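You operate a simulated robot arm through the tools that you are given. There is no shell and no other tool.

Carry out the task below with a simulated robot arm. There is one attempt and no reset: what you move stays moved.

JOB
Put things in order on the top of the steel row bench. At the end: the orange guide bracket stands where the oiling pad with red grip stood; the oiling pad with red grip stands on top of the mould vent plate; the black flanged neck insert stands where the window pad with a blue grip stood; the window pad with a blue grip is in the catch tray; whatever was shut is shut again. Leave all else as you found it, and nothing knocked over.

It is judged by the outcome, as a careful person would: the job done as asked, and still so three seconds after it is handed in. It fails if anything else is knocked over, pushed out of place, dropped, spilled or broken.

ROBOT AND FRAMES
A 7-joint arm with a two-finger parallel gripper, fixed in place. Base frame: the origin is at the foot of the arm, x ahead of it, y to its left, z up; the work surface is at about z = 0. Lengths are in m, angles in degrees, forces in N, time in s.
With the tool pointing down near the work surface it reaches from about 0.24 to 0.62 m from the base axis. Its first joint turns from -66.0 to 66.0 degrees. Payload 2.6 kg.
The TCP is the grasp point between the finger pads, 0.03 m short of the fingertips. In the tool frame z runs along the fingers and y along their closing line. The gripper opens to 0.094 m. The fingers are 0.028 m wide and 0.01 m thick; the gripper's body (0.05 by 0.096 m) begins 0.055 m behind the TCP.
Orientation is that of the tool frame in the base frame, as a unit quaternion [w, x, y, z]. With the fingers straight down and closing along the base's y, the tool's x points along the base's -x, its y along +y and its z along -z.

CONTROLS
- The arm moves only by the tool move_arm. Its arguments are lists of equal length, an entry for each row: "rotation": the turn, a rotation vector about the base's x, y, z in degrees, a list of three; "dp": the shift along the base's x, y, z in m, a list of three; "claw": the finger opening in m, from 0 to 0.094. In form: {"rotation": [[rx, ry, rz], ...], "dp": [[tx, ty, tz], ...], "claw": [claw, ...]}. A call has 1 to 20 rows; each row shifts and turns the commanded pose from where the row before left it. Each row takes 0.2 s and may step no farther than 0.05 m and 8.6 degrees from the row before; otherwise, or with a gripper value out of range, the whole call is refused. Where a pose cannot be reached the arm comes as near as it can. A force on the tool above 40 N (or 10 N above the force at the start of the call, whichever is more), or a blocked arm, ends the call early, and 0.2 s more pass. Each finger travels about 0.072 m/s and halts on what it meets, pressing with about 42 N; the grip force reading is that of the motor and also rises with nothing between the fingers. The clock runs only during rows and for 0.2 s after the last one: add rows that do not move to give the fingers time. It gives the time, the measured TCP pose, the force on the tool (base axes), the opening and the grip force at its end, in the units of the frame above (readings bear some noise), with the torque about the TCP (base axes, N m) and any sound that the robot's microphone picked up.
- Cameras (640 x 400 px; columns grow to the right, rows downward): "scene" is fixed at [0.0384, 0.4312, 0.5663]; the picture's right is [-0.78, -0.63, 0.00], its down [-0.34, 0.43, -0.84] and it looks along [0.53, -0.65, -0.55] (base axes); focal length 321 px, centre (320, 200). "wrist" rides on the gripper at [0.076, 0.014, -0.102] in the tool frame; the picture's right is [-0.18, 0.98, 0.00], its down [-0.75, -0.14, -0.64] and it looks along [-0.63, -0.12, 0.77] (tool axes); focal length 243 px, centre (320, 200). There is no depth. A picture from a camera that has moved, and an enlarged one, comes with that camera's place and axes in the base frame and with its lens.
- camera(camera): a new picture of that camera. The clock stands still meanwhile.
- inspect(camera, box): a new picture of the part [left, top, right, bottom] of that camera's present view, enlarged. The clock stands still meanwhile.
- finish_job(): hands the job in; it is judged then, once.

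Places have to be worked out from the pictures, the camera data and where the tool is seen. Open the gripper and draw the arm clear of the work before you hand the job in, unless the task says otherwise.

The tools are called after "Call:" by a JSON object that holds its "op" and its "data". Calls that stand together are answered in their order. move_arm: Moves the arm, as the interface text tells. Its arguments: {"type":"object","properties":{"rotation":{"type":"array"},"dp":{"type":"array"},"claw":{"type":"array"}},"required":["rotation","dp","claw"]} The other tools are called the same way: camera (camera) takes a picture; inspect (camera, box) takes an enlarged picture of a part of a camera's view; finish_job () hands the job in.

At the start:

```text
clock: 0.0
eef_pos: [0.3863, -0.1457, 0.2533]
tcp_rot: [0.0, -0.001, 1.0, 0.0]
ft_force: [0.4, -0.7, -0.3]
wrist_torque: [0.0, -0.01, 0.02]
opening: 0.0943
gripper_force: 0.1
```

scene: 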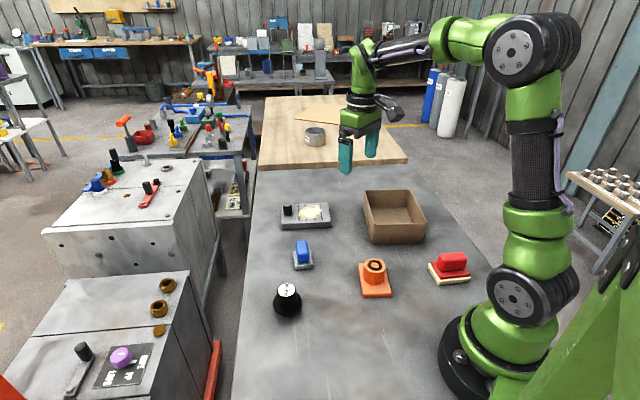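
wrist: 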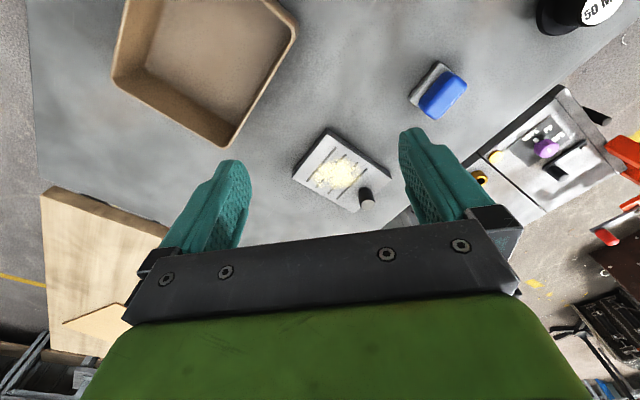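

I start by looking closely at the objects on the bench to identify them and work out their places.

Call:
{"op": "inspect", "data": {"camera": "scene", "box": [260, 180, 360, 330]}}

Call:
{"op": "inspect", "data": {"camera": "scene", "box": [340, 170, 500, 310]}}

Call:
{"op": "inspect", "data": {"camera": "wrist", "box": [270, 0, 640, 230]}}

```text
2.67 times, centred on (310, 255) of scene
camera zoom: at [0.0384, 0.4312, 0.5663], right [-0.78, -0.63, 0.0], down [-0.34, 0.43, -0.84], along [0.53, -0.65, -0.55], focal length 855 px, centre (347, 53)
```

zoom: 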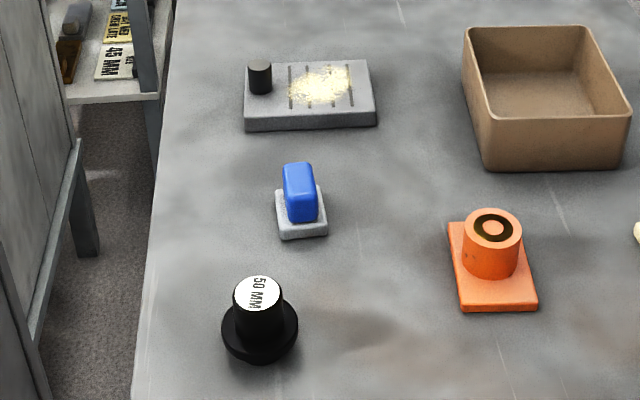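

```text
2.86 times, centred on (420, 240) of scene
camera zoom: at [0.0384, 0.4312, 0.5663], right [-0.78, -0.63, 0.0], down [-0.34, 0.43, -0.84], along [0.53, -0.65, -0.55], focal length 916 px, centre (34, 86)
```

zoom: 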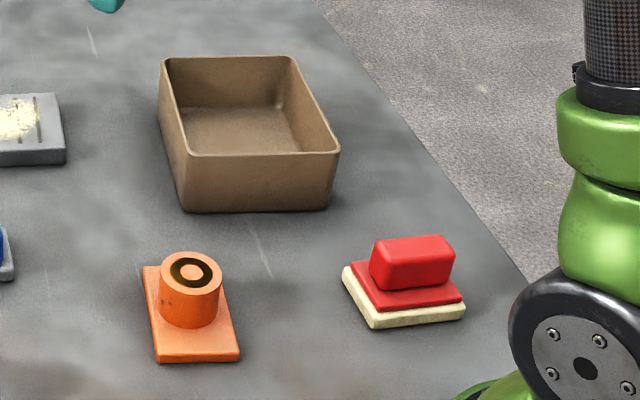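

```text
1.73 times, centred on (455, 115) of wrist
camera zoom: at [0.3114, -0.1294, 0.3561], right [0.18, 0.98, 0.0], down [0.75, -0.14, 0.64], along [0.63, -0.12, -0.77], focal length 420 px, centre (86, 347)
```

zoom: 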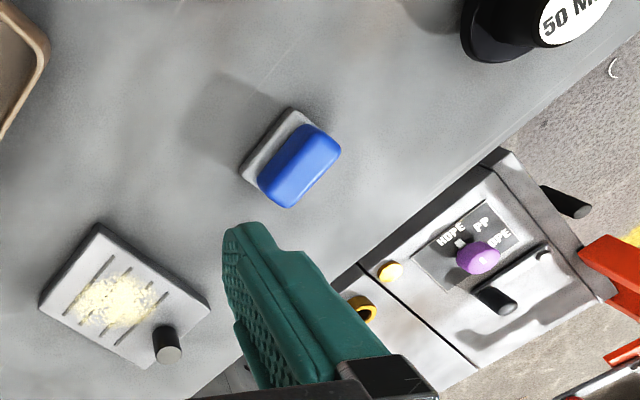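

The bench holds, as I read it, the blue-grip window pad near (0.437, 0.005), the black insert near (0.37, 0.13), the vent plate near (0.55, -0.14), the tray near (0.34, -0.26), the orange bracket near (0.268, -0.052) and the red-grip pad near (0.14, -0.18). I move above the blue pad, turning the tool -42° about z, to look at it from close up.

Call:
{"op": "move_arm", "data": {"rotation": [[0, 0, -7], [0, 0, -7], [0, 0, -7], [0, 0, -7], [0, 0, -7], [0, 0, -7], [0, 0, 0]], "dp": [[0.008, 0.025, -0.008], [0.008, 0.025, -0.008], [0.008, 0.025, -0.008], [0.008, 0.025, -0.008], [0.008, 0.025, -0.008], [0.009, 0.025, -0.008], [0, 0, 0]], "claw": [0.094, 0.094, 0.094, 0.094, 0.094, 0.094, 0.094]}}

Call:
{"op": "camera", "data": {"camera": "wrist"}}

Call:
{"op": "camera", "data": {"camera": "scene"}}

```text
clock: 1.6
eef_pos: [0.4358, 0.0057, 0.2074]
tcp_rot: [0.0, 0.358, 0.934, 0.0]
ft_force: [0.4, 0.1, -0.9]
wrist_torque: [-0.02, 0.01, -0.02]
opening: 0.094
gripper_force: 0.0
```

```text
taken
camera wrist: at [0.3899, 0.0686, 0.3083], right [0.79, 0.61, 0.0], down [0.47, -0.61, 0.64], along [0.39, -0.51, -0.77], focal length 243 px, centre (320, 200)
```

wrist: 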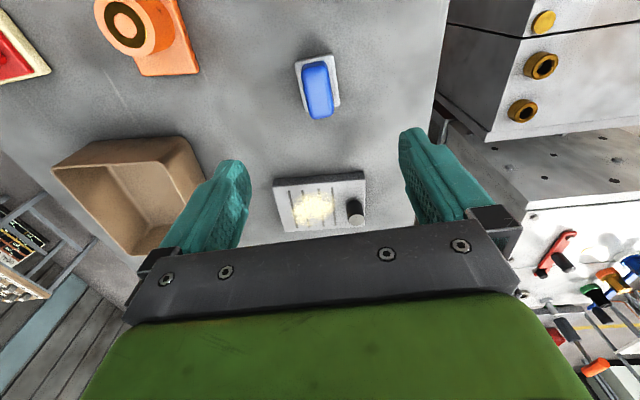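

```text
taken
```

scene: 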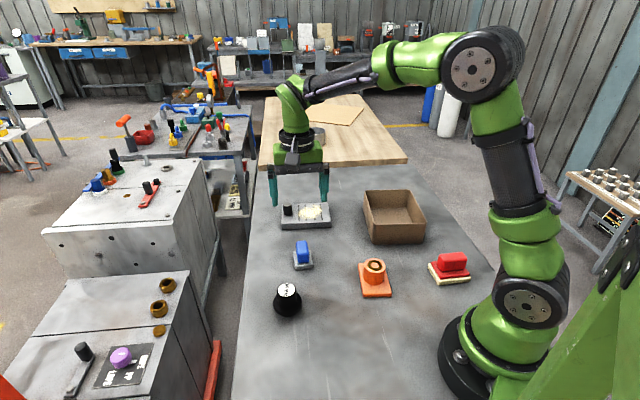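

The turn worked: the blue pad lies almost squarely between the fingers. I enlarge the wrist view to measure it and the others.

Call:
{"op": "inspect", "data": {"camera": "wrist", "box": [260, 30, 400, 140]}}

Call:
{"op": "inspect", "data": {"camera": "wrist", "box": [250, 150, 400, 250]}}

Call:
{"op": "inspect", "data": {"camera": "wrist", "box": [0, 0, 260, 250]}}

```text
3.64 times, centred on (330, 85) of wrist
camera zoom: at [0.3899, 0.0686, 0.3083], right [0.79, 0.61, 0.0], down [0.47, -0.61, 0.64], along [0.39, -0.51, -0.77], focal length 882 px, centre (284, 618)
```

zoom: 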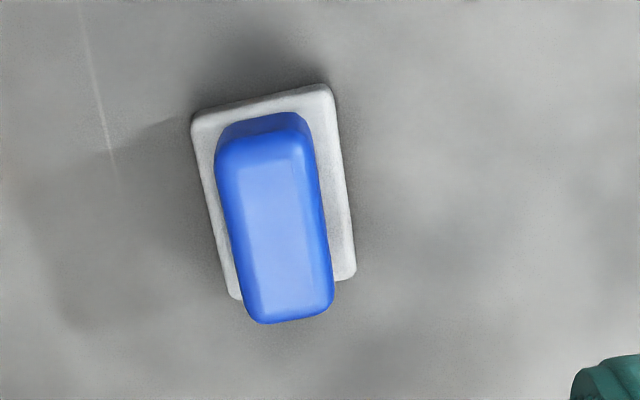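

```text
4.00 times, centred on (325, 200) of wrist
camera zoom: at [0.3899, 0.0686, 0.3083], right [0.79, 0.61, 0.0], down [0.47, -0.61, 0.64], along [0.39, -0.51, -0.77], focal length 970 px, centre (300, 200)
```

zoom: 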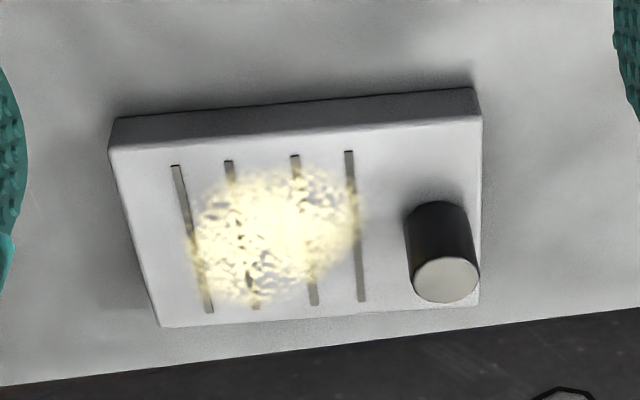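

```text
1.60 times, centred on (130, 125) of wrist
camera zoom: at [0.3899, 0.0686, 0.3083], right [0.79, 0.61, 0.0], down [0.47, -0.61, 0.64], along [0.39, -0.51, -0.77], focal length 388 px, centre (624, 320)
```

zoom: 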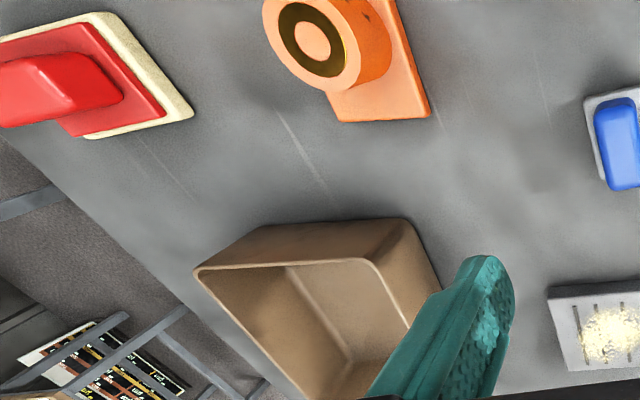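

From the wrist view the blue pad's foot is about 41 × 55 mm, centred at (0.4353, 0.0066) with its long side at -41°, and the grip tops out near z = 0.05. I straighten by 1°, descend to z ≈ 0.047 with the tips just above the foot, and look before closing.

Call:
{"op": "move_arm", "data": {"rotation": [[0, 0, 1], [0, 0, 0], [0, 0, 0], [0, 0, 0], [0, 0, 0], [0, 0, 0], [0, 0, 0], [0, 0, 0], [0, 0, 0]], "dp": [[-0.0005, 0.001, -0.02], [0, 0, -0.02], [0, 0, -0.02], [0, 0, -0.02], [0, 0, -0.02], [0, 0, -0.02], [0, 0, -0.02], [0, 0, -0.01], [0, 0, 0]], "claw": [0.094, 0.094, 0.094, 0.094, 0.094, 0.094, 0.094, 0.094, 0.094]}}

Call:
{"op": "camera", "data": {"camera": "wrist"}}

Call:
{"op": "inspect", "data": {"camera": "scene", "box": [240, 200, 360, 300]}}

```text
clock: 3.6
eef_pos: [0.4354, 0.0061, 0.0554]
tcp_rot: [0.0, 0.35, 0.937, 0.0]
ft_force: [0.4, -0.6, 0.7]
wrist_torque: [0.04, 0.02, 0.01]
opening: 0.094
gripper_force: 0.0
```

```text
taken
camera wrist: at [0.3878, 0.0684, 0.1577], right [0.78, 0.62, 0.0], down [0.48, -0.6, 0.64], along [0.4, -0.5, -0.77], focal length 243 px, centre (320, 200)
```

wrist: 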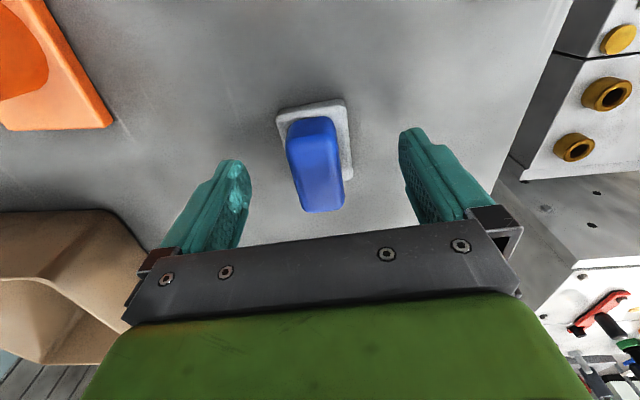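

```text
4.00 times, centred on (300, 250) of scene
camera zoom: at [0.0384, 0.4312, 0.5663], right [-0.78, -0.63, 0.0], down [-0.34, 0.43, -0.84], along [0.53, -0.65, -0.55], focal length 1283 px, centre (400, 0)
```

zoom: 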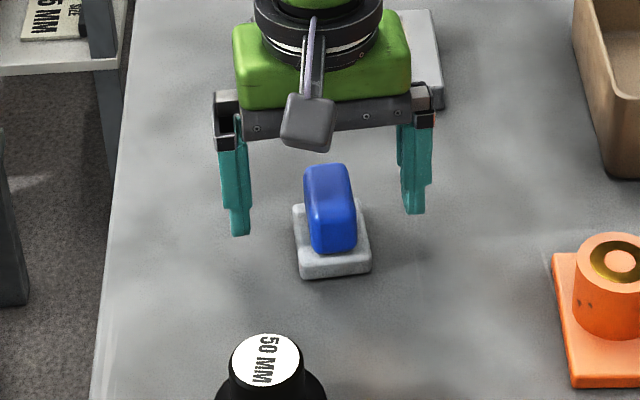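

The fingers straddle the blue grip evenly and the tips are clear above the foot. I go down 8 mm more and close on the grip.

Call:
{"op": "move_arm", "data": {"rotation": [[0, 0, 0], [0, 0, 0], [0, 0, 0], [0, 0, 0], [0, 0, 0], [0, 0, 0]], "dp": [[0, 0.0005, -0.008], [0, 0, 0], [0, 0, 0], [0, 0, 0], [0, 0, 0], [0, 0, 0]], "claw": [0.094, 0.06, 0.03, 0.01, 0.0, 0.0]}}

Call:
{"op": "camera", "data": {"camera": "wrist"}}

```text
clock: 5.0
eef_pos: [0.4346, 0.0061, 0.0476]
tcp_rot: [0.0, 0.35, 0.937, 0.0]
ft_force: [0.9, -0.7, 0.3]
wrist_torque: [0.02, -0.01, 0.02]
opening: 0.0315
gripper_force: 41.7
```

```text
taken
camera wrist: at [0.3878, 0.0688, 0.1498], right [0.78, 0.62, 0.0], down [0.48, -0.6, 0.64], along [0.4, -0.5, -0.77], focal length 243 px, centre (320, 200)
```

wrist: 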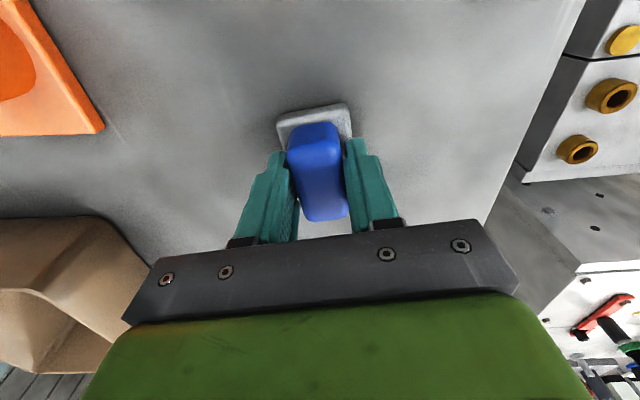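

The grip is held (opening 0.0315, 42 N). I lift it straight up to z ≈ 0.16, then carry it to over the catch tray's centre, about (0.337, -0.260), turning -8° to line up with the tray.

Call:
{"op": "move_arm", "data": {"rotation": [[0, 0, 0], [0, 0, 0], [0, 0, 0], [0, 0, 0], [0, 0, 0], [0, 0, 0]], "dp": [[0, 0, 0.01], [0, 0, 0.02], [0, 0, 0.025], [0, 0, 0.03], [0, 0, 0.028], [0, 0, 0]], "claw": [0, 0, 0, 0, 0, 0]}}

Call:
{"op": "move_arm", "data": {"rotation": [[0, 0, 0], [0, 0, -1], [0, 0, -1], [0, 0, -1], [0, 0, -1], [0, 0, -1], [0, 0, -1], [0, 0, -1], [0, 0, -1], [0, 0, 0], [0, 0, 0], [0, 0, 0]], "dp": [[-0.004, -0.011, 0], [-0.008, -0.022, 0], [-0.01, -0.028, 0], [-0.011, -0.03, 0], [-0.011, -0.03, 0], [-0.011, -0.03, 0], [-0.011, -0.03, 0], [-0.011, -0.03, 0], [-0.01, -0.025, 0], [-0.007, -0.019, 0], [-0.004, -0.011, 0], [0, 0, 0]], "claw": [0, 0, 0, 0, 0, 0, 0, 0, 0, 0, 0, 0]}}

Call:
{"op": "camera", "data": {"camera": "wrist"}}

Call:
{"op": "camera", "data": {"camera": "scene"}}

```text
clock: 6.4
eef_pos: [0.4356, 0.0052, 0.162]
tcp_rot: [0.0, 0.35, 0.937, 0.0]
ft_force: [0.3, -0.6, -0.2]
wrist_torque: [0.02, -0.04, -0.04]
opening: 0.0
gripper_force: 32.8
```

```text
clock: 9.0
eef_pos: [0.3365, -0.2603, 0.1612]
tcp_rot: [0.0, 0.414, 0.91, 0.0]
ft_force: [-0.8, -0.4, -0.1]
wrist_torque: [-0.01, -0.04, 0.01]
opening: 0.0001
gripper_force: 33.1
```

```text
taken
camera wrist: at [0.2986, -0.1908, 0.2628], right [0.86, 0.51, 0.0], down [0.39, -0.66, 0.64], along [0.33, -0.55, -0.77], focal length 243 px, centre (320, 200)
```

wrist: 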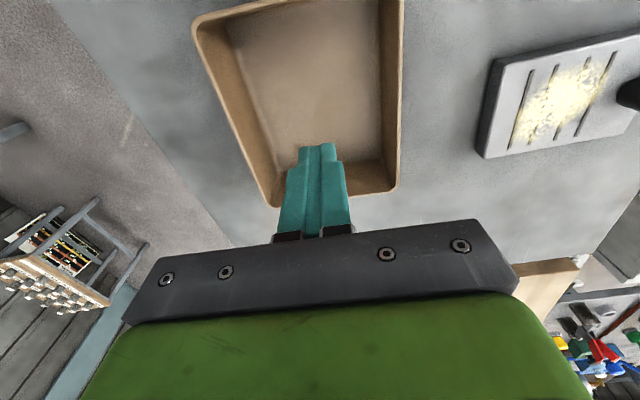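

```text
taken
```

scene: 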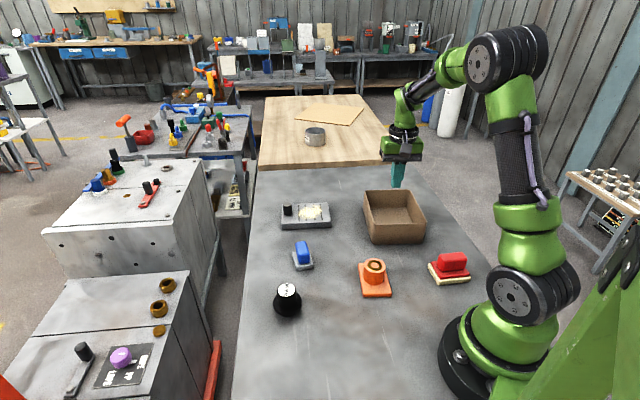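

The fingers are fully shut and empty: the blue pad slipped out during the lift and still stands at its old place in the scene view. I look at it closely before deciding how to grip it better.

Call:
{"op": "inspect", "data": {"camera": "scene", "box": [270, 225, 340, 285]}}

Call:
{"op": "inspect", "data": {"camera": "scene", "box": [340, 180, 480, 310]}}

```text
6.67 times, centred on (305, 255) of scene
camera zoom: at [0.0384, 0.4312, 0.5663], right [-0.78, -0.63, 0.0], down [-0.34, 0.43, -0.84], along [0.53, -0.65, -0.55], focal length 2138 px, centre (420, -167)
```

zoom: 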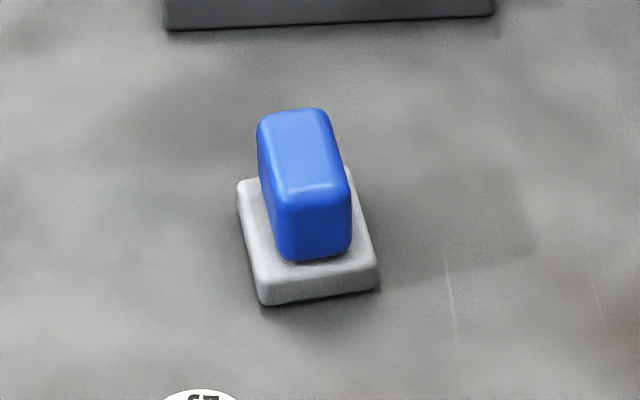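

```text
3.08 times, centred on (410, 245) of scene
camera zoom: at [0.0384, 0.4312, 0.5663], right [-0.78, -0.63, 0.0], down [-0.34, 0.43, -0.84], along [0.53, -0.65, -0.55], focal length 987 px, centre (43, 62)
```

zoom: 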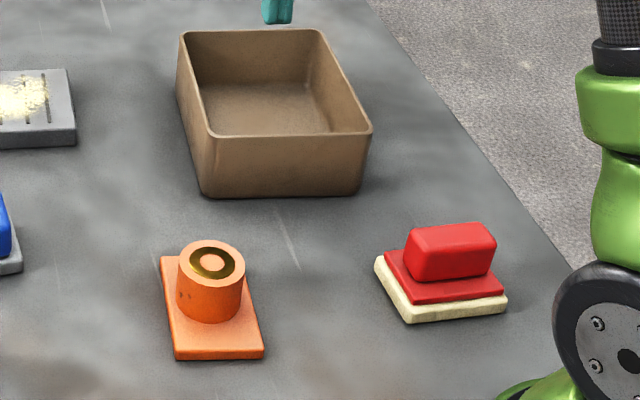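

The pad stands upright where it was, shifted by at most a millimetre; its grip is a rounded block reaching only to about z = 0.045, so my grasp was too high on it. I go back over it with the fingers open and take a new look.

Call:
{"op": "move_arm", "data": {"rotation": [[0, 0, 0], [0, 0, 1], [0, 0, 1], [0, 0, 1], [0, 0, 1], [0, 0, 1], [0, 0, 1], [0, 0, 1], [0, 0, 1], [0, 0, 0], [0, 0, 0], [0, 0, 0]], "dp": [[0.004, 0.011, 0], [0.008, 0.022, 0], [0.01, 0.028, 0], [0.011, 0.03, 0], [0.011, 0.03, 0], [0.011, 0.03, 0], [0.011, 0.03, 0], [0.011, 0.03, 0], [0.01, 0.025, 0], [0.007, 0.019, -0.01], [0.005, 0.012, -0.02], [0, 0, -0.02]], "claw": [0.07, 0.07, 0.07, 0.07, 0.07, 0.07, 0.07, 0.07, 0.07, 0.07, 0.07, 0.07]}}

Call:
{"op": "inspect", "data": {"camera": "wrist", "box": [230, 50, 430, 230]}}

```text
clock: 11.6
eef_pos: [0.4373, 0.0078, 0.1118]
tcp_rot: [0.001, 0.35, 0.937, 0.0]
ft_force: [-0.5, -0.7, -0.3]
wrist_torque: [-0.02, -0.01, 0.02]
opening: 0.07
gripper_force: 0.2
```

```text
2.22 times, centred on (330, 140) of wrist
camera zoom: at [0.3881, 0.0702, 0.2135], right [0.78, 0.62, 0.0], down [0.48, -0.6, 0.64], along [0.4, -0.5, -0.77], focal length 539 px, centre (298, 333)
```

zoom: 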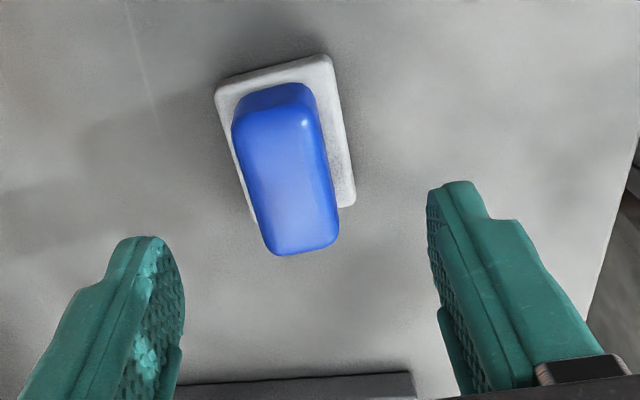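

The pad turned by about +4° (now about -37°) with its centre near (0.434, 0.008), still upright. I align to it and lower so that the tips reach just above the foot (TCP z ≈ 0.043), then close gently.

Call:
{"op": "move_arm", "data": {"rotation": [[0, 0, 3.5], [0, 0, 0], [0, 0, 0], [0, 0, 0], [0, 0, 0], [0, 0, 0]], "dp": [[-0.002, 0, -0.02], [0, 0, -0.02], [0, 0, -0.015], [0, 0, -0.01], [0, 0, -0.003], [0, 0, 0]], "claw": [0.07, 0.07, 0.07, 0.07, 0.07, 0.07]}}

Call:
{"op": "inspect", "data": {"camera": "wrist", "box": [220, 80, 420, 260]}}

Call:
{"op": "inspect", "data": {"camera": "scene", "box": [270, 210, 340, 280]}}

```text
clock: 13.0
eef_pos: [0.434, 0.0075, 0.045]
tcp_rot: [0.0, 0.32, 0.947, 0.0]
ft_force: [-0.1, 0.4, -0.3]
wrist_torque: [-0.04, 0.03, 0.0]
opening: 0.0699
gripper_force: 0.0
```

```text
2.22 times, centred on (320, 170) of wrist
camera zoom: at [0.3833, 0.0664, 0.1454], right [0.74, 0.67, 0.0], down [0.51, -0.57, 0.64], along [0.43, -0.48, -0.77], focal length 539 px, centre (320, 267)
```

zoom: 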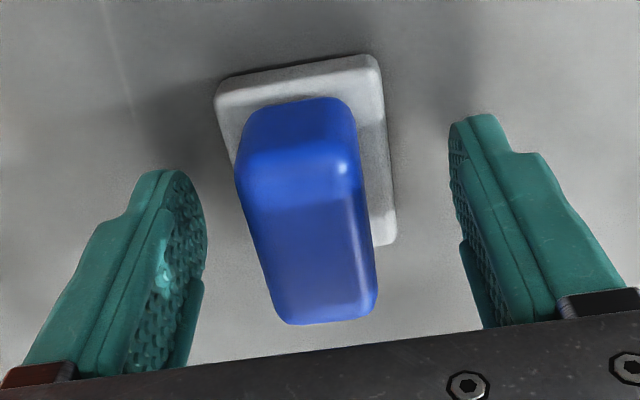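

```text
5.71 times, centred on (305, 245) of scene
camera zoom: at [0.0384, 0.4312, 0.5663], right [-0.78, -0.63, 0.0], down [-0.34, 0.43, -0.84], along [0.53, -0.65, -0.55], focal length 1832 px, centre (406, -57)
```

zoom: 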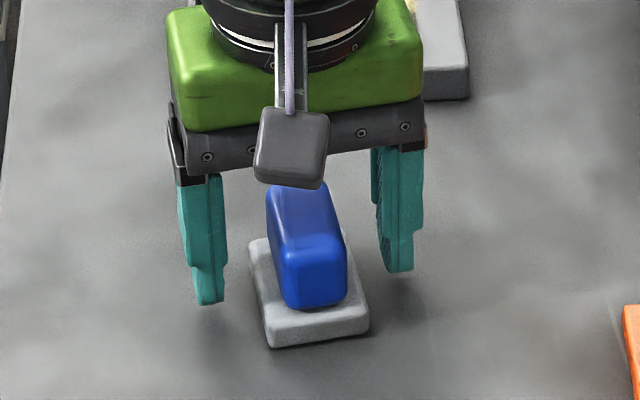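

The block sits about 1.7 mm off the finger midline; I correct that, lower 1.5 mm more and close.

Call:
{"op": "move_arm", "data": {"rotation": [[0, 0, 0], [0, 0, 0], [0, 0, 0], [0, 0, 0], [0, 0, 0], [0, 0, 0]], "dp": [[-0.001, -0.0013, -0.0015], [0, 0, 0], [0, 0, 0], [0, 0, 0], [0, 0, 0], [0, 0, 0]], "claw": [0.07, 0.05, 0.03, 0.01, 0.0, 0.0]}}

Call:
{"op": "inspect", "data": {"camera": "wrist", "box": [220, 80, 420, 260]}}

Call:
{"op": "inspect", "data": {"camera": "scene", "box": [270, 210, 340, 280]}}

```text
clock: 14.4
eef_pos: [0.4333, 0.0054, 0.0423]
tcp_rot: [0.0, 0.32, 0.947, 0.0]
ft_force: [0.2, -0.6, -0.7]
wrist_torque: [0.02, 0.01, -0.02]
opening: 0.0428
gripper_force: 41.4
```

```text
2.22 times, centred on (320, 170) of wrist
camera zoom: at [0.3822, 0.0653, 0.1442], right [0.74, 0.67, 0.0], down [0.51, -0.57, 0.64], along [0.43, -0.48, -0.77], focal length 539 px, centre (320, 267)
```

zoom: 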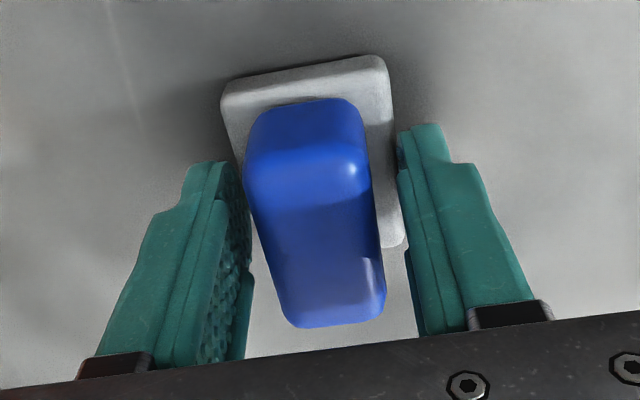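

```text
5.71 times, centred on (305, 245) of scene
camera zoom: at [0.0384, 0.4312, 0.5663], right [-0.78, -0.63, 0.0], down [-0.34, 0.43, -0.84], along [0.53, -0.65, -0.55], focal length 1832 px, centre (406, -57)
```

zoom: 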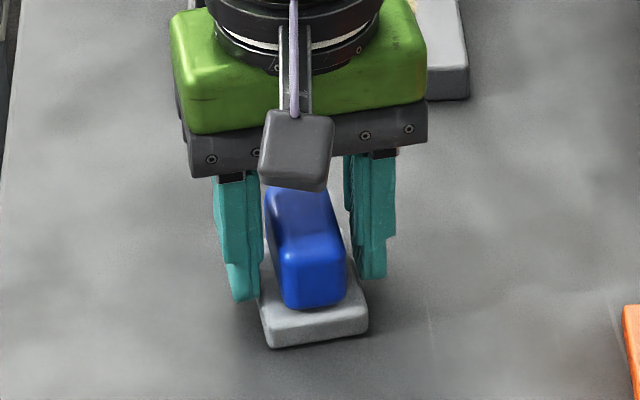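

The fingers stopped at 0.0428: they caught the upper edge of the foot (≈41 mm wide) rather than the grip block. I open, rise 4 mm and close on the block again, then I'll test with a tiny lift.

Call:
{"op": "move_arm", "data": {"rotation": [[0, 0, 0], [0, 0, 0], [0, 0, 0], [0, 0, 0], [0, 0, 0], [0, 0, 0], [0, 0, 0]], "dp": [[0, 0, 0], [0, 0, 0.004], [0, 0, 0], [0, 0, 0], [0, 0, 0], [0, 0, 0], [0, 0, 0]], "claw": [0.06, 0.06, 0.06, 0.04, 0.02, 0.0, 0.0]}}

Call:
{"op": "inspect", "data": {"camera": "wrist", "box": [220, 80, 420, 260]}}

Call:
{"op": "inspect", "data": {"camera": "scene", "box": [270, 210, 340, 280]}}

```text
clock: 16.0
eef_pos: [0.4333, 0.007, 0.0473]
tcp_rot: [-0.001, 0.322, 0.947, 0.001]
ft_force: [0.1, -0.5, 1.8]
wrist_torque: [0.09, 0.02, -0.05]
opening: 0.0316
gripper_force: 41.7
```

```text
2.22 times, centred on (320, 170) of wrist
camera zoom: at [0.3824, 0.0654, 0.1484], right [0.74, 0.67, 0.0], down [0.51, -0.57, 0.64], along [0.43, -0.48, -0.77], focal length 539 px, centre (320, 267)
```

zoom: 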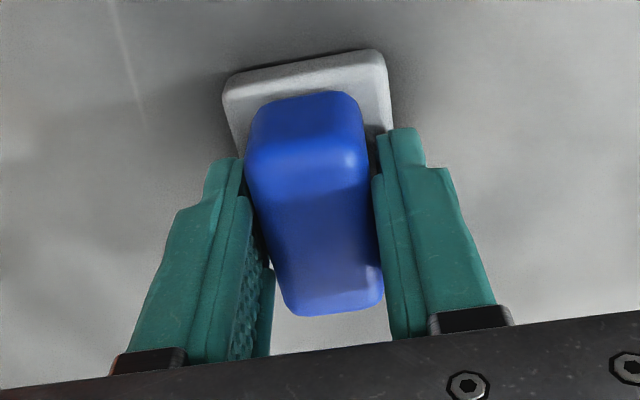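

```text
5.71 times, centred on (305, 245) of scene
camera zoom: at [0.0384, 0.4312, 0.5663], right [-0.78, -0.63, 0.0], down [-0.34, 0.43, -0.84], along [0.53, -0.65, -0.55], focal length 1832 px, centre (406, -57)
```

zoom: 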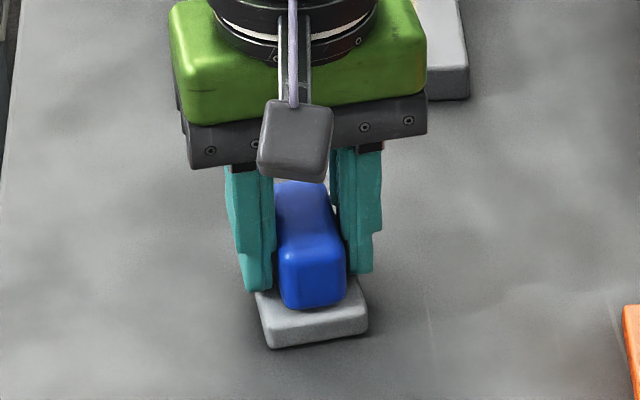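

Closed on the block again (opening 0.0316), tips about 2 mm above the foot. Now a tiny slow lift of 4 mm to see whether it follows.

Call:
{"op": "move_arm", "data": {"rotation": [[0, 0, 0], [0, 0, 0]], "dp": [[0, 0, 0.002], [0, 0, 0.002]], "claw": [0, 0]}}

Call:
{"op": "inspect", "data": {"camera": "scene", "box": [270, 210, 340, 280]}}

```text
clock: 16.6
eef_pos: [0.4325, 0.0055, 0.0509]
tcp_rot: [0.0, 0.321, 0.947, 0.0]
ft_force: [-0.1, 0.2, -0.8]
wrist_torque: [-0.01, 0.01, 0.01]
opening: 0.0315
gripper_force: 42.0
```

```text
5.71 times, centred on (305, 245) of scene
camera zoom: at [0.0384, 0.4312, 0.5663], right [-0.78, -0.63, 0.0], down [-0.34, 0.43, -0.84], along [0.53, -0.65, -0.55], focal length 1832 px, centre (406, -57)
```

zoom: 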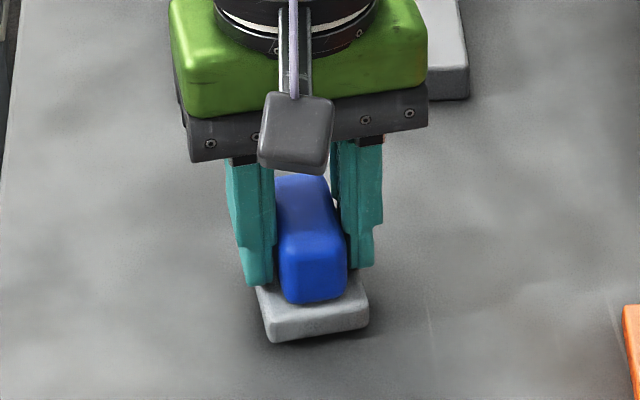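

It follows: the foot has left the bench by about 4 mm and the opening is unchanged. I lift on slowly, in small rows.

Call:
{"op": "move_arm", "data": {"rotation": [[0, 0, 0], [0, 0, 0], [0, 0, 0], [0, 0, 0]], "dp": [[0, 0, 0.003], [0, 0, 0.004], [0, 0, 0.004], [0, 0, 0.003]], "claw": [0, 0, 0, 0]}}

Call:
{"op": "inspect", "data": {"camera": "scene", "box": [270, 210, 340, 280]}}

```text
clock: 17.6
eef_pos: [0.4326, 0.006, 0.0648]
tcp_rot: [0.0, 0.32, 0.947, 0.0]
ft_force: [0.7, -0.1, -0.9]
wrist_torque: [-0.02, 0.01, 0.0]
opening: 0.0318
gripper_force: 42.0
```

```text
5.71 times, centred on (305, 245) of scene
camera zoom: at [0.0384, 0.4312, 0.5663], right [-0.78, -0.63, 0.0], down [-0.34, 0.43, -0.84], along [0.53, -0.65, -0.55], focal length 1832 px, centre (406, -57)
```

zoom: 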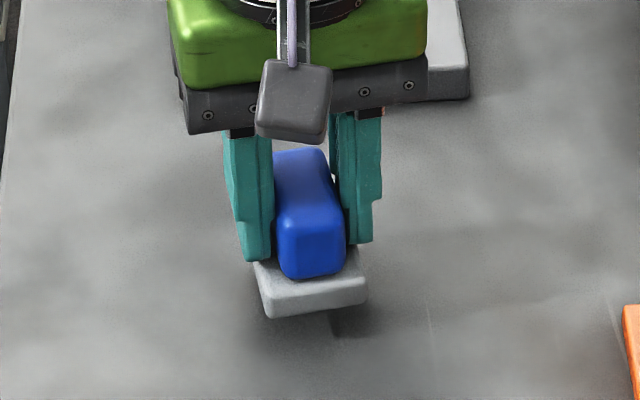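

Still held with no creep between tips and foot. I keep rising gently to bring the foot above the tray's rim height.

Call:
{"op": "move_arm", "data": {"rotation": [[0, 0, 0], [0, 0, 0], [0, 0, 0], [0, 0, 0], [0, 0, 0], [0, 0, 0], [0, 0, 0], [0, 0, 0], [0, 0, 0], [0, 0, 0], [0, 0, 0], [0, 0, 0]], "dp": [[0, 0, 0.004], [0, 0, 0.006], [0, 0, 0.007], [0, 0, 0.008], [0, 0, 0.008], [0, 0, 0.008], [0, 0, 0.008], [0, 0, 0.008], [0, 0, 0.008], [0, 0, 0.006], [0, 0, 0.004], [0, 0, 0]], "claw": [0, 0, 0, 0, 0, 0, 0, 0, 0, 0, 0, 0]}}

Call:
{"op": "inspect", "data": {"camera": "scene", "box": [270, 190, 340, 280]}}

```text
clock: 20.2
eef_pos: [0.4342, 0.0057, 0.1394]
tcp_rot: [-0.001, 0.321, 0.947, 0.0]
ft_force: [-0.4, 0.2, -0.4]
wrist_torque: [-0.01, -0.01, -0.01]
opening: 0.0316
gripper_force: 41.8
```

```text
4.44 times, centred on (305, 235) of scene
camera zoom: at [0.0384, 0.4312, 0.5663], right [-0.78, -0.63, 0.0], down [-0.34, 0.43, -0.84], along [0.53, -0.65, -0.55], focal length 1425 px, centre (387, 44)
```

zoom: 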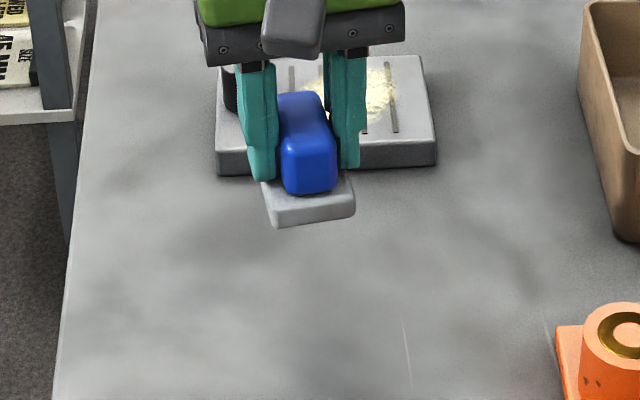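

The pad rides up firmly with the foot now near z = 0.093. I carry it gently to over the tray centre, (0.337, -0.260), turning to θ = -49° to match the tray.

Call:
{"op": "move_arm", "data": {"rotation": [[0, 0, 0], [0, 0, 0], [0, 0, 0], [0, 0, -1], [0, 0, -1], [0, 0, -1], [0, 0, -1], [0, 0, -1], [0, 0, -1], [0, 0, -1], [0, 0, -1], [0, 0, -1], [0, 0, -1], [0, 0, -1], [0, 0, -0.5], [0, 0, 0], [0, 0, 0], [0, 0, 0]], "dp": [[-0.0017, -0.0047, 0.003], [-0.0034, -0.0094, 0.004], [-0.0051, -0.0141, 0.004], [-0.0068, -0.0188, 0.003], [-0.0068, -0.0188, 0], [-0.0068, -0.0188, 0], [-0.0068, -0.0188, 0], [-0.0068, -0.0188, 0], [-0.0068, -0.0188, 0], [-0.0068, -0.0188, 0], [-0.0068, -0.0188, 0], [-0.0068, -0.0188, 0], [-0.0068, -0.0188, 0], [-0.0068, -0.0188, 0], [-0.0051, -0.0141, 0], [-0.0034, -0.0094, 0], [-0.0025, -0.0069, 0], [0, 0, 0]], "claw": [0, 0, 0, 0, 0, 0, 0, 0, 0, 0, 0, 0, 0, 0, 0, 0, 0, 0]}}

Call:
{"op": "camera", "data": {"camera": "wrist"}}

Call:
{"op": "inspect", "data": {"camera": "scene", "box": [340, 130, 480, 260]}}

```text
clock: 24.0
eef_pos: [0.3373, -0.26, 0.1532]
tcp_rot: [0.0, 0.414, 0.91, 0.0]
ft_force: [0.6, 0.1, -0.7]
wrist_torque: [0.02, -0.01, 0.0]
opening: 0.0316
gripper_force: 41.8
```

```text
taken
camera wrist: at [0.2985, -0.1912, 0.2548], right [0.86, 0.51, 0.0], down [0.39, -0.66, 0.64], along [0.33, -0.55, -0.77], focal length 243 px, centre (320, 200)
```

wrist: 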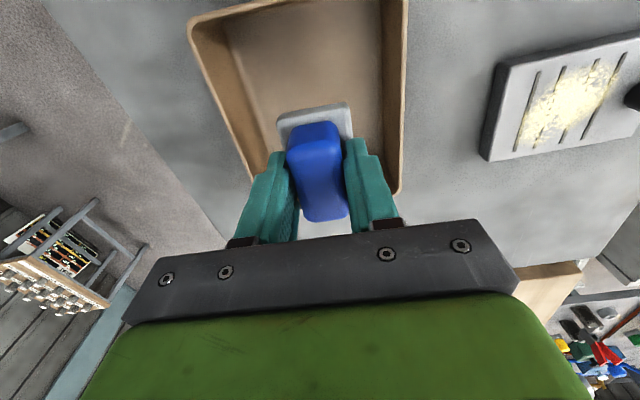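

```text
3.08 times, centred on (410, 195) of scene
camera zoom: at [0.0384, 0.4312, 0.5663], right [-0.78, -0.63, 0.0], down [-0.34, 0.43, -0.84], along [0.53, -0.65, -0.55], focal length 987 px, centre (43, 215)
```

zoom: 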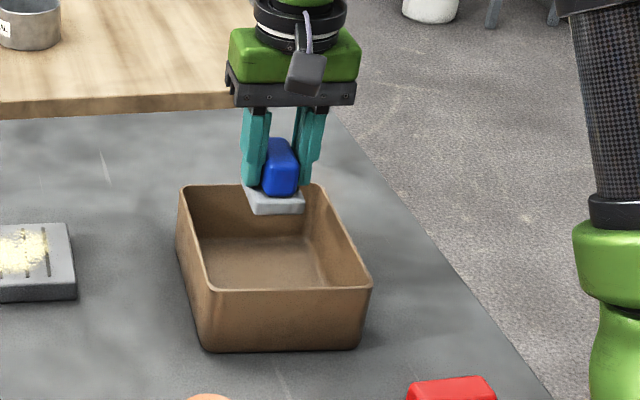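

The pad hangs over the tray's middle with walls clear all round. I lower it 0.092 m into the tray and look again.

Call:
{"op": "move_arm", "data": {"rotation": [[0, 0, 0], [0, 0, 0], [0, 0, 0], [0, 0, 0], [0, 0, 0], [0, 0, 0], [0, 0, 0], [0, 0, 0], [0, 0, 0], [0, 0, 0], [0, 0, 0]], "dp": [[0, 0, -0.004], [0, 0, -0.008], [0, 0, -0.01], [0, 0, -0.01], [0, 0, -0.012], [0, 0, -0.012], [0, 0, -0.012], [0, 0, -0.01], [0, 0, -0.008], [0, 0, -0.006], [0, 0, 0]], "claw": [0, 0, 0, 0, 0, 0, 0, 0, 0, 0, 0]}}

Call:
{"op": "camera", "data": {"camera": "wrist"}}

Call:
{"op": "inspect", "data": {"camera": "scene", "box": [340, 130, 480, 260]}}

```text
clock: 26.4
eef_pos: [0.3373, -0.2593, 0.06]
tcp_rot: [0.0, 0.415, 0.91, 0.0]
ft_force: [1.2, -0.5, -1.5]
wrist_torque: [0.01, -0.02, -0.02]
opening: 0.0313
gripper_force: 41.7
```

```text
taken
camera wrist: at [0.2987, -0.191, 0.1625], right [0.86, 0.51, 0.0], down [0.39, -0.66, 0.64], along [0.33, -0.55, -0.77], focal length 243 px, centre (320, 200)
```

wrist: 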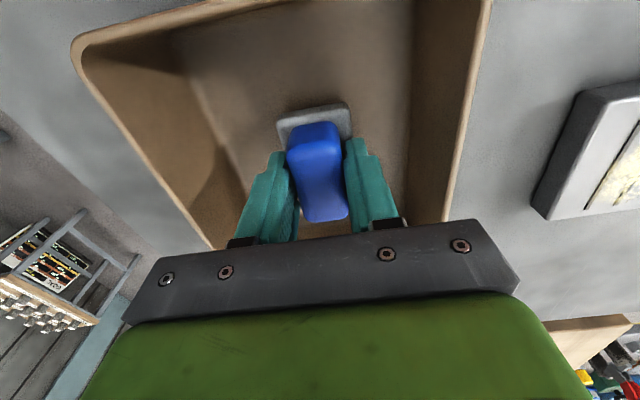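

```text
3.08 times, centred on (410, 195) of scene
camera zoom: at [0.0384, 0.4312, 0.5663], right [-0.78, -0.63, 0.0], down [-0.34, 0.43, -0.84], along [0.53, -0.65, -0.55], focal length 987 px, centre (43, 215)
```

zoom: 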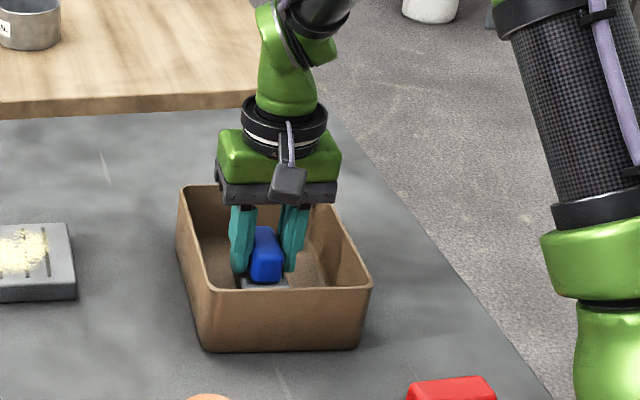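

Inside the walls, with roughly 10 mm left to the tray floor. I lower in small steps watching the vertical force.

Call:
{"op": "move_arm", "data": {"rotation": [[0, 0, 0], [0, 0, 0], [0, 0, 0]], "dp": [[0, 0, -0.002], [0, 0, -0.002], [0, 0, -0.002]], "claw": [0, 0, 0]}}

Call:
{"op": "move_arm", "data": {"rotation": [[0, 0, 0], [0, 0, 0]], "dp": [[0, 0, -0.001], [0, 0, -0.001]], "claw": [0, 0]}}

```text
clock: 27.2
eef_pos: [0.338, -0.2602, 0.0557]
tcp_rot: [0.0, 0.414, 0.91, 0.0]
ft_force: [-0.4, -0.4, -1.2]
wrist_torque: [-0.04, 0.02, -0.02]
opening: 0.0316
gripper_force: 42.0
```

```text
clock: 27.8
eef_pos: [0.3375, -0.2596, 0.0531]
tcp_rot: [0.0, 0.415, 0.91, 0.0]
ft_force: [-0.2, 0.4, -0.8]
wrist_torque: [0.01, 0.01, -0.01]
opening: 0.0315
gripper_force: 42.3
```

No contact yet; I continue by single millimetres.

Call:
{"op": "move_arm", "data": {"rotation": [[0, 0, 0], [0, 0, 0]], "dp": [[0, 0, -0.001], [0, 0, -0.001]], "claw": [0, 0]}}

Call:
{"op": "move_arm", "data": {"rotation": [[0, 0, 0]], "dp": [[0, 0, -0.001]], "claw": [0]}}

```text
clock: 28.4
eef_pos: [0.3369, -0.2585, 0.0511]
tcp_rot: [0.0, 0.415, 0.91, 0.0]
ft_force: [-0.3, 0.2, -0.5]
wrist_torque: [-0.02, 0.01, 0.01]
opening: 0.0318
gripper_force: 42.4
```

```text
clock: 28.8
eef_pos: [0.338, -0.2595, 0.0512]
tcp_rot: [0.0, 0.415, 0.91, 0.001]
ft_force: [-4.7, 3.3, 12.5]
wrist_torque: [0.15, 0.2, -0.02]
opening: 0.0316
gripper_force: 41.8
```

The foot touched the tray floor (12.5 N up). I open just enough to free the grip and rise straight out.

Call:
{"op": "move_arm", "data": {"rotation": [[0, 0, 0], [0, 0, 0], [0, 0, 0], [0, 0, 0], [0, 0, 0], [0, 0, 0]], "dp": [[0, 0, 0.001], [0, 0, 0], [0, 0, 0.01], [0, 0, 0.03], [0, 0, 0.04], [0, 0, 0.04]], "claw": [0.04, 0.055, 0.055, 0.055, 0.055, 0.055]}}

Call:
{"op": "camera", "data": {"camera": "wrist"}}

Call:
{"op": "camera", "data": {"camera": "scene"}}

```text
clock: 30.2
eef_pos: [0.3373, -0.2591, 0.1708]
tcp_rot: [0.0, 0.414, 0.91, 0.0]
ft_force: [-0.3, 0.7, 0.1]
wrist_torque: [0.0, 0.01, 0.03]
opening: 0.0553
gripper_force: 0.1
```

```text
taken
camera wrist: at [0.2989, -0.1908, 0.2729], right [0.86, 0.51, 0.0], down [0.39, -0.66, 0.64], along [0.33, -0.55, -0.77], focal length 243 px, centre (320, 200)
```

wrist: 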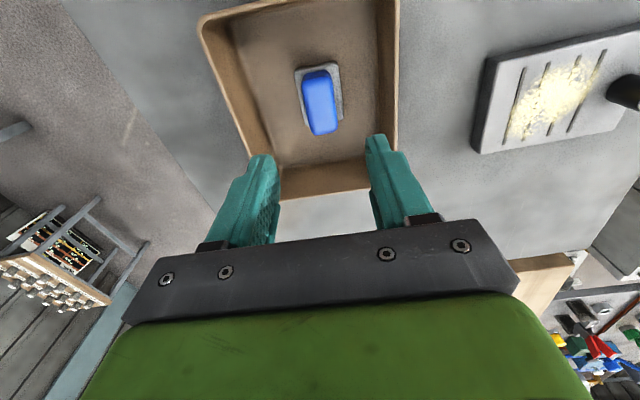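

```text
taken
```

scene: 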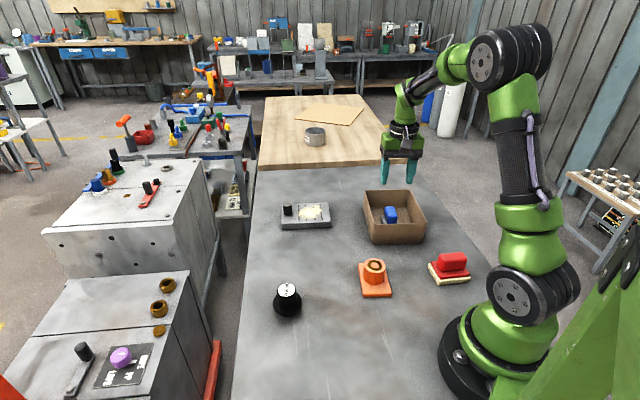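

The blue pad stands upright in the tray. Next is the black insert: I move over to about (0.372, 0.128) at z ≈ 0.2, turning to θ ≈ 0, and look at it.

Call:
{"op": "move_arm", "data": {"rotation": [[0, 0, 4.5], [0, 0, 4.5], [0, 0, 4.5], [0, 0, 4.5], [0, 0, 4.5], [0, 0, 4.5], [0, 0, 4.5], [0, 0, 4.5], [0, 0, 4.5], [0, 0, 4.5], [0, 0, 4], [0, 0, 0]], "dp": [[0.002, 0.025, 0.01], [0.003, 0.035, 0.01], [0.003, 0.04, 0.005], [0.003, 0.04, 0.005], [0.003, 0.04, 0], [0.003, 0.04, 0], [0.003, 0.04, 0], [0.003, 0.04, 0], [0.003, 0.035, 0], [0.003, 0.03, 0], [0.005, 0.023, 0], [0, 0, 0]], "claw": [0.08, 0.08, 0.08, 0.08, 0.08, 0.08, 0.08, 0.08, 0.08, 0.08, 0.08, 0.08]}}

Call:
{"op": "camera", "data": {"camera": "wrist"}}

Call:
{"op": "inspect", "data": {"camera": "scene", "box": [255, 255, 325, 335]}}

```text
clock: 32.8
eef_pos: [0.3715, 0.1295, 0.2013]
tcp_rot: [0.0, -0.001, 1.0, 0.0]
ft_force: [0.0, 0.1, 0.0]
wrist_torque: [0.03, 0.04, -0.01]
opening: 0.0801
gripper_force: 0.1
```

```text
taken
camera wrist: at [0.2961, 0.1446, 0.3029], right [0.18, 0.98, 0.0], down [0.75, -0.14, 0.64], along [0.63, -0.12, -0.77], focal length 243 px, centre (320, 200)
```

wrist: 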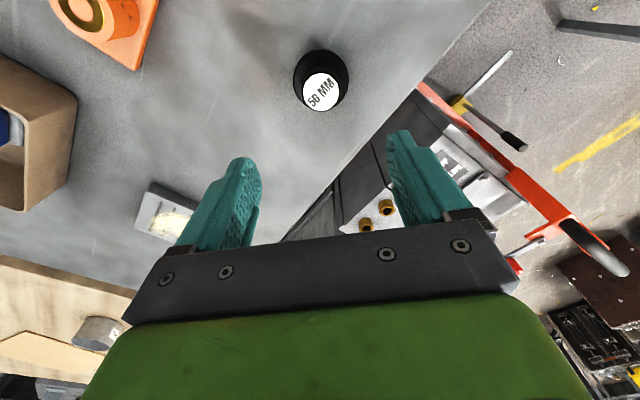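

```text
5.00 times, centred on (290, 295) of scene
camera zoom: at [0.0384, 0.4313, 0.5663], right [-0.78, -0.63, 0.0], down [-0.34, 0.43, -0.84], along [0.53, -0.65, -0.55], focal length 1603 px, centre (470, -275)
```

zoom: 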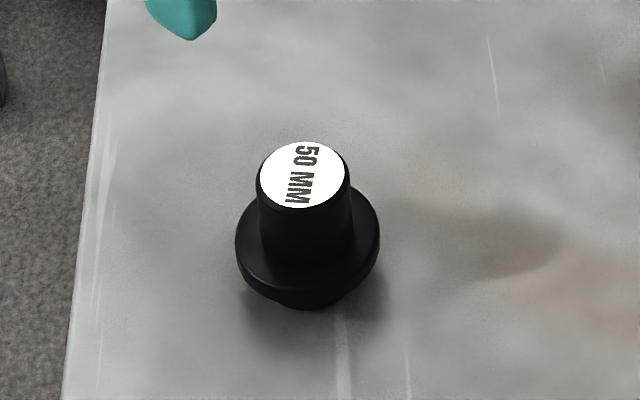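

The insert is a neck about 37 mm across on a 61 mm flange with a smaller spigot below. I enlarge the wrist view for its exact place.

Call:
{"op": "inspect", "data": {"camera": "wrist", "box": [270, 30, 370, 130]}}

```text
4.00 times, centred on (320, 80) of wrist
camera zoom: at [0.2961, 0.1446, 0.3029], right [0.18, 0.98, 0.0], down [0.75, -0.14, 0.64], along [0.63, -0.12, -0.77], focal length 970 px, centre (320, 680)
```

zoom: 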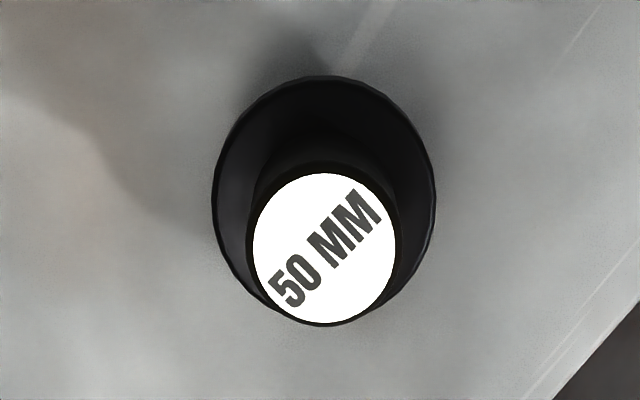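

Triangulating both views puts the insert's axis at about (0.363, 0.133), top near z = 0.063 and flange top near 0.03. I shift over it and descend to z ≈ 0.08, then check the alignment.

Call:
{"op": "move_arm", "data": {"rotation": [[0, 0, 0], [0, 0, 0], [0, 0, 0], [0, 0, 0], [0, 0, 0], [0, 0, 0], [0, 0, 0]], "dp": [[-0.0088, 0.0026, -0.015], [0, 0, -0.025], [0, 0, -0.025], [0, 0, -0.025], [0, 0, -0.02], [0, 0, -0.01], [0, 0, 0]], "claw": [0.08, 0.08, 0.08, 0.08, 0.08, 0.08, 0.08]}}

Call:
{"op": "inspect", "data": {"camera": "wrist", "box": [200, 50, 440, 260]}}

Call:
{"op": "inspect", "data": {"camera": "scene", "box": [240, 225, 340, 325]}}

```text
clock: 34.4
eef_pos: [0.3628, 0.1318, 0.0813]
tcp_rot: [0.0, 0.0, 1.0, 0.001]
ft_force: [0.1, -0.6, -0.4]
wrist_torque: [0.01, 0.03, 0.01]
opening: 0.0803
gripper_force: 0.1
```

```text
1.90 times, centred on (320, 155) of wrist
camera zoom: at [0.2877, 0.147, 0.1825], right [0.18, 0.98, 0.0], down [0.75, -0.14, 0.64], along [0.63, -0.12, -0.77], focal length 462 px, centre (320, 286)
```

zoom: 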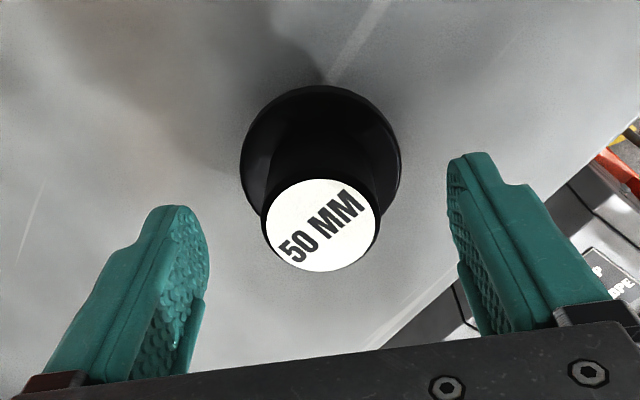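

```text
4.00 times, centred on (290, 275) of scene
camera zoom: at [0.0384, 0.4312, 0.5663], right [-0.78, -0.63, 0.0], down [-0.34, 0.43, -0.84], along [0.53, -0.65, -0.55], focal length 1283 px, centre (440, -100)
```

zoom: 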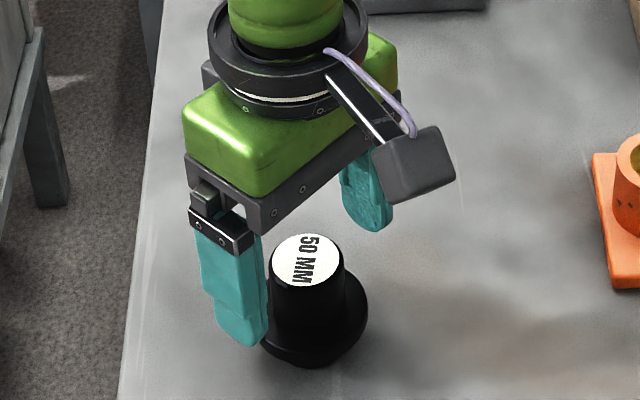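

The top disc lies right on the tool axis. I go down 13 mm so the tips stay above the flange and close on the neck.

Call:
{"op": "move_arm", "data": {"rotation": [[0, 0, 0], [0, 0, 0], [0, 0, 0], [0, 0, 0], [0, 0, 0], [0, 0, 0], [0, 0, 0]], "dp": [[0, 0, -0.008], [0, 0, -0.005], [0, 0, 0], [0, 0, 0], [0, 0, 0], [0, 0, 0], [0, 0, 0]], "claw": [0.08, 0.08, 0.06, 0.04, 0.02, 0.0, 0.0]}}

Call:
{"op": "inspect", "data": {"camera": "wrist", "box": [200, 50, 440, 260]}}

Call:
{"op": "inspect", "data": {"camera": "scene", "box": [240, 225, 340, 325]}}

```text
clock: 36.0
eef_pos: [0.3635, 0.1306, 0.0679]
tcp_rot: [0.0, -0.002, 1.0, 0.0]
ft_force: [-0.3, -0.1, 0.6]
wrist_torque: [0.06, -0.04, 0.03]
opening: 0.0364
gripper_force: 42.0
```

```text
1.90 times, centred on (320, 155) of wrist
camera zoom: at [0.2875, 0.1467, 0.1694], right [0.18, 0.98, 0.0], down [0.75, -0.14, 0.64], along [0.63, -0.12, -0.77], focal length 462 px, centre (320, 286)
```

zoom: 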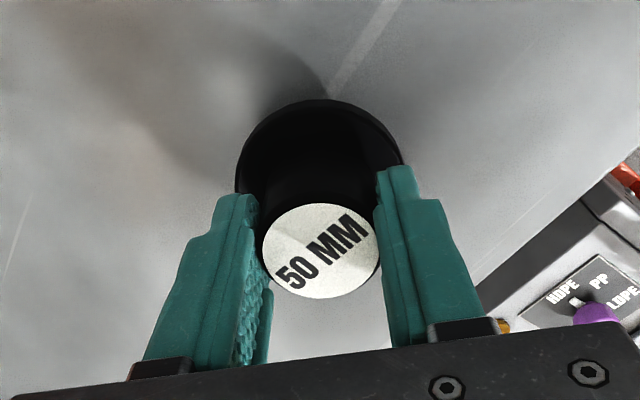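

```text
4.00 times, centred on (290, 275) of scene
camera zoom: at [0.0384, 0.4312, 0.5663], right [-0.78, -0.63, 0.0], down [-0.34, 0.43, -0.84], along [0.53, -0.65, -0.55], focal length 1283 px, centre (440, -100)
```

zoom: 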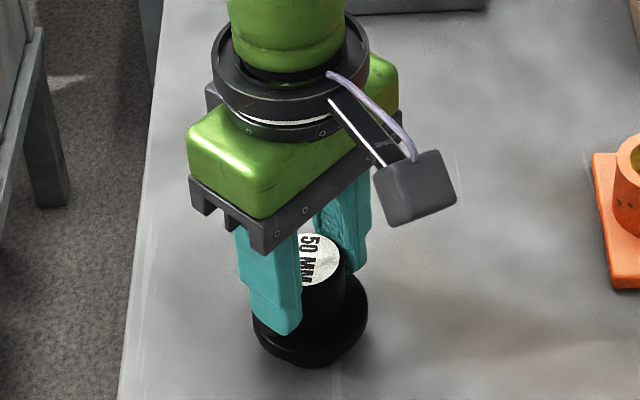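

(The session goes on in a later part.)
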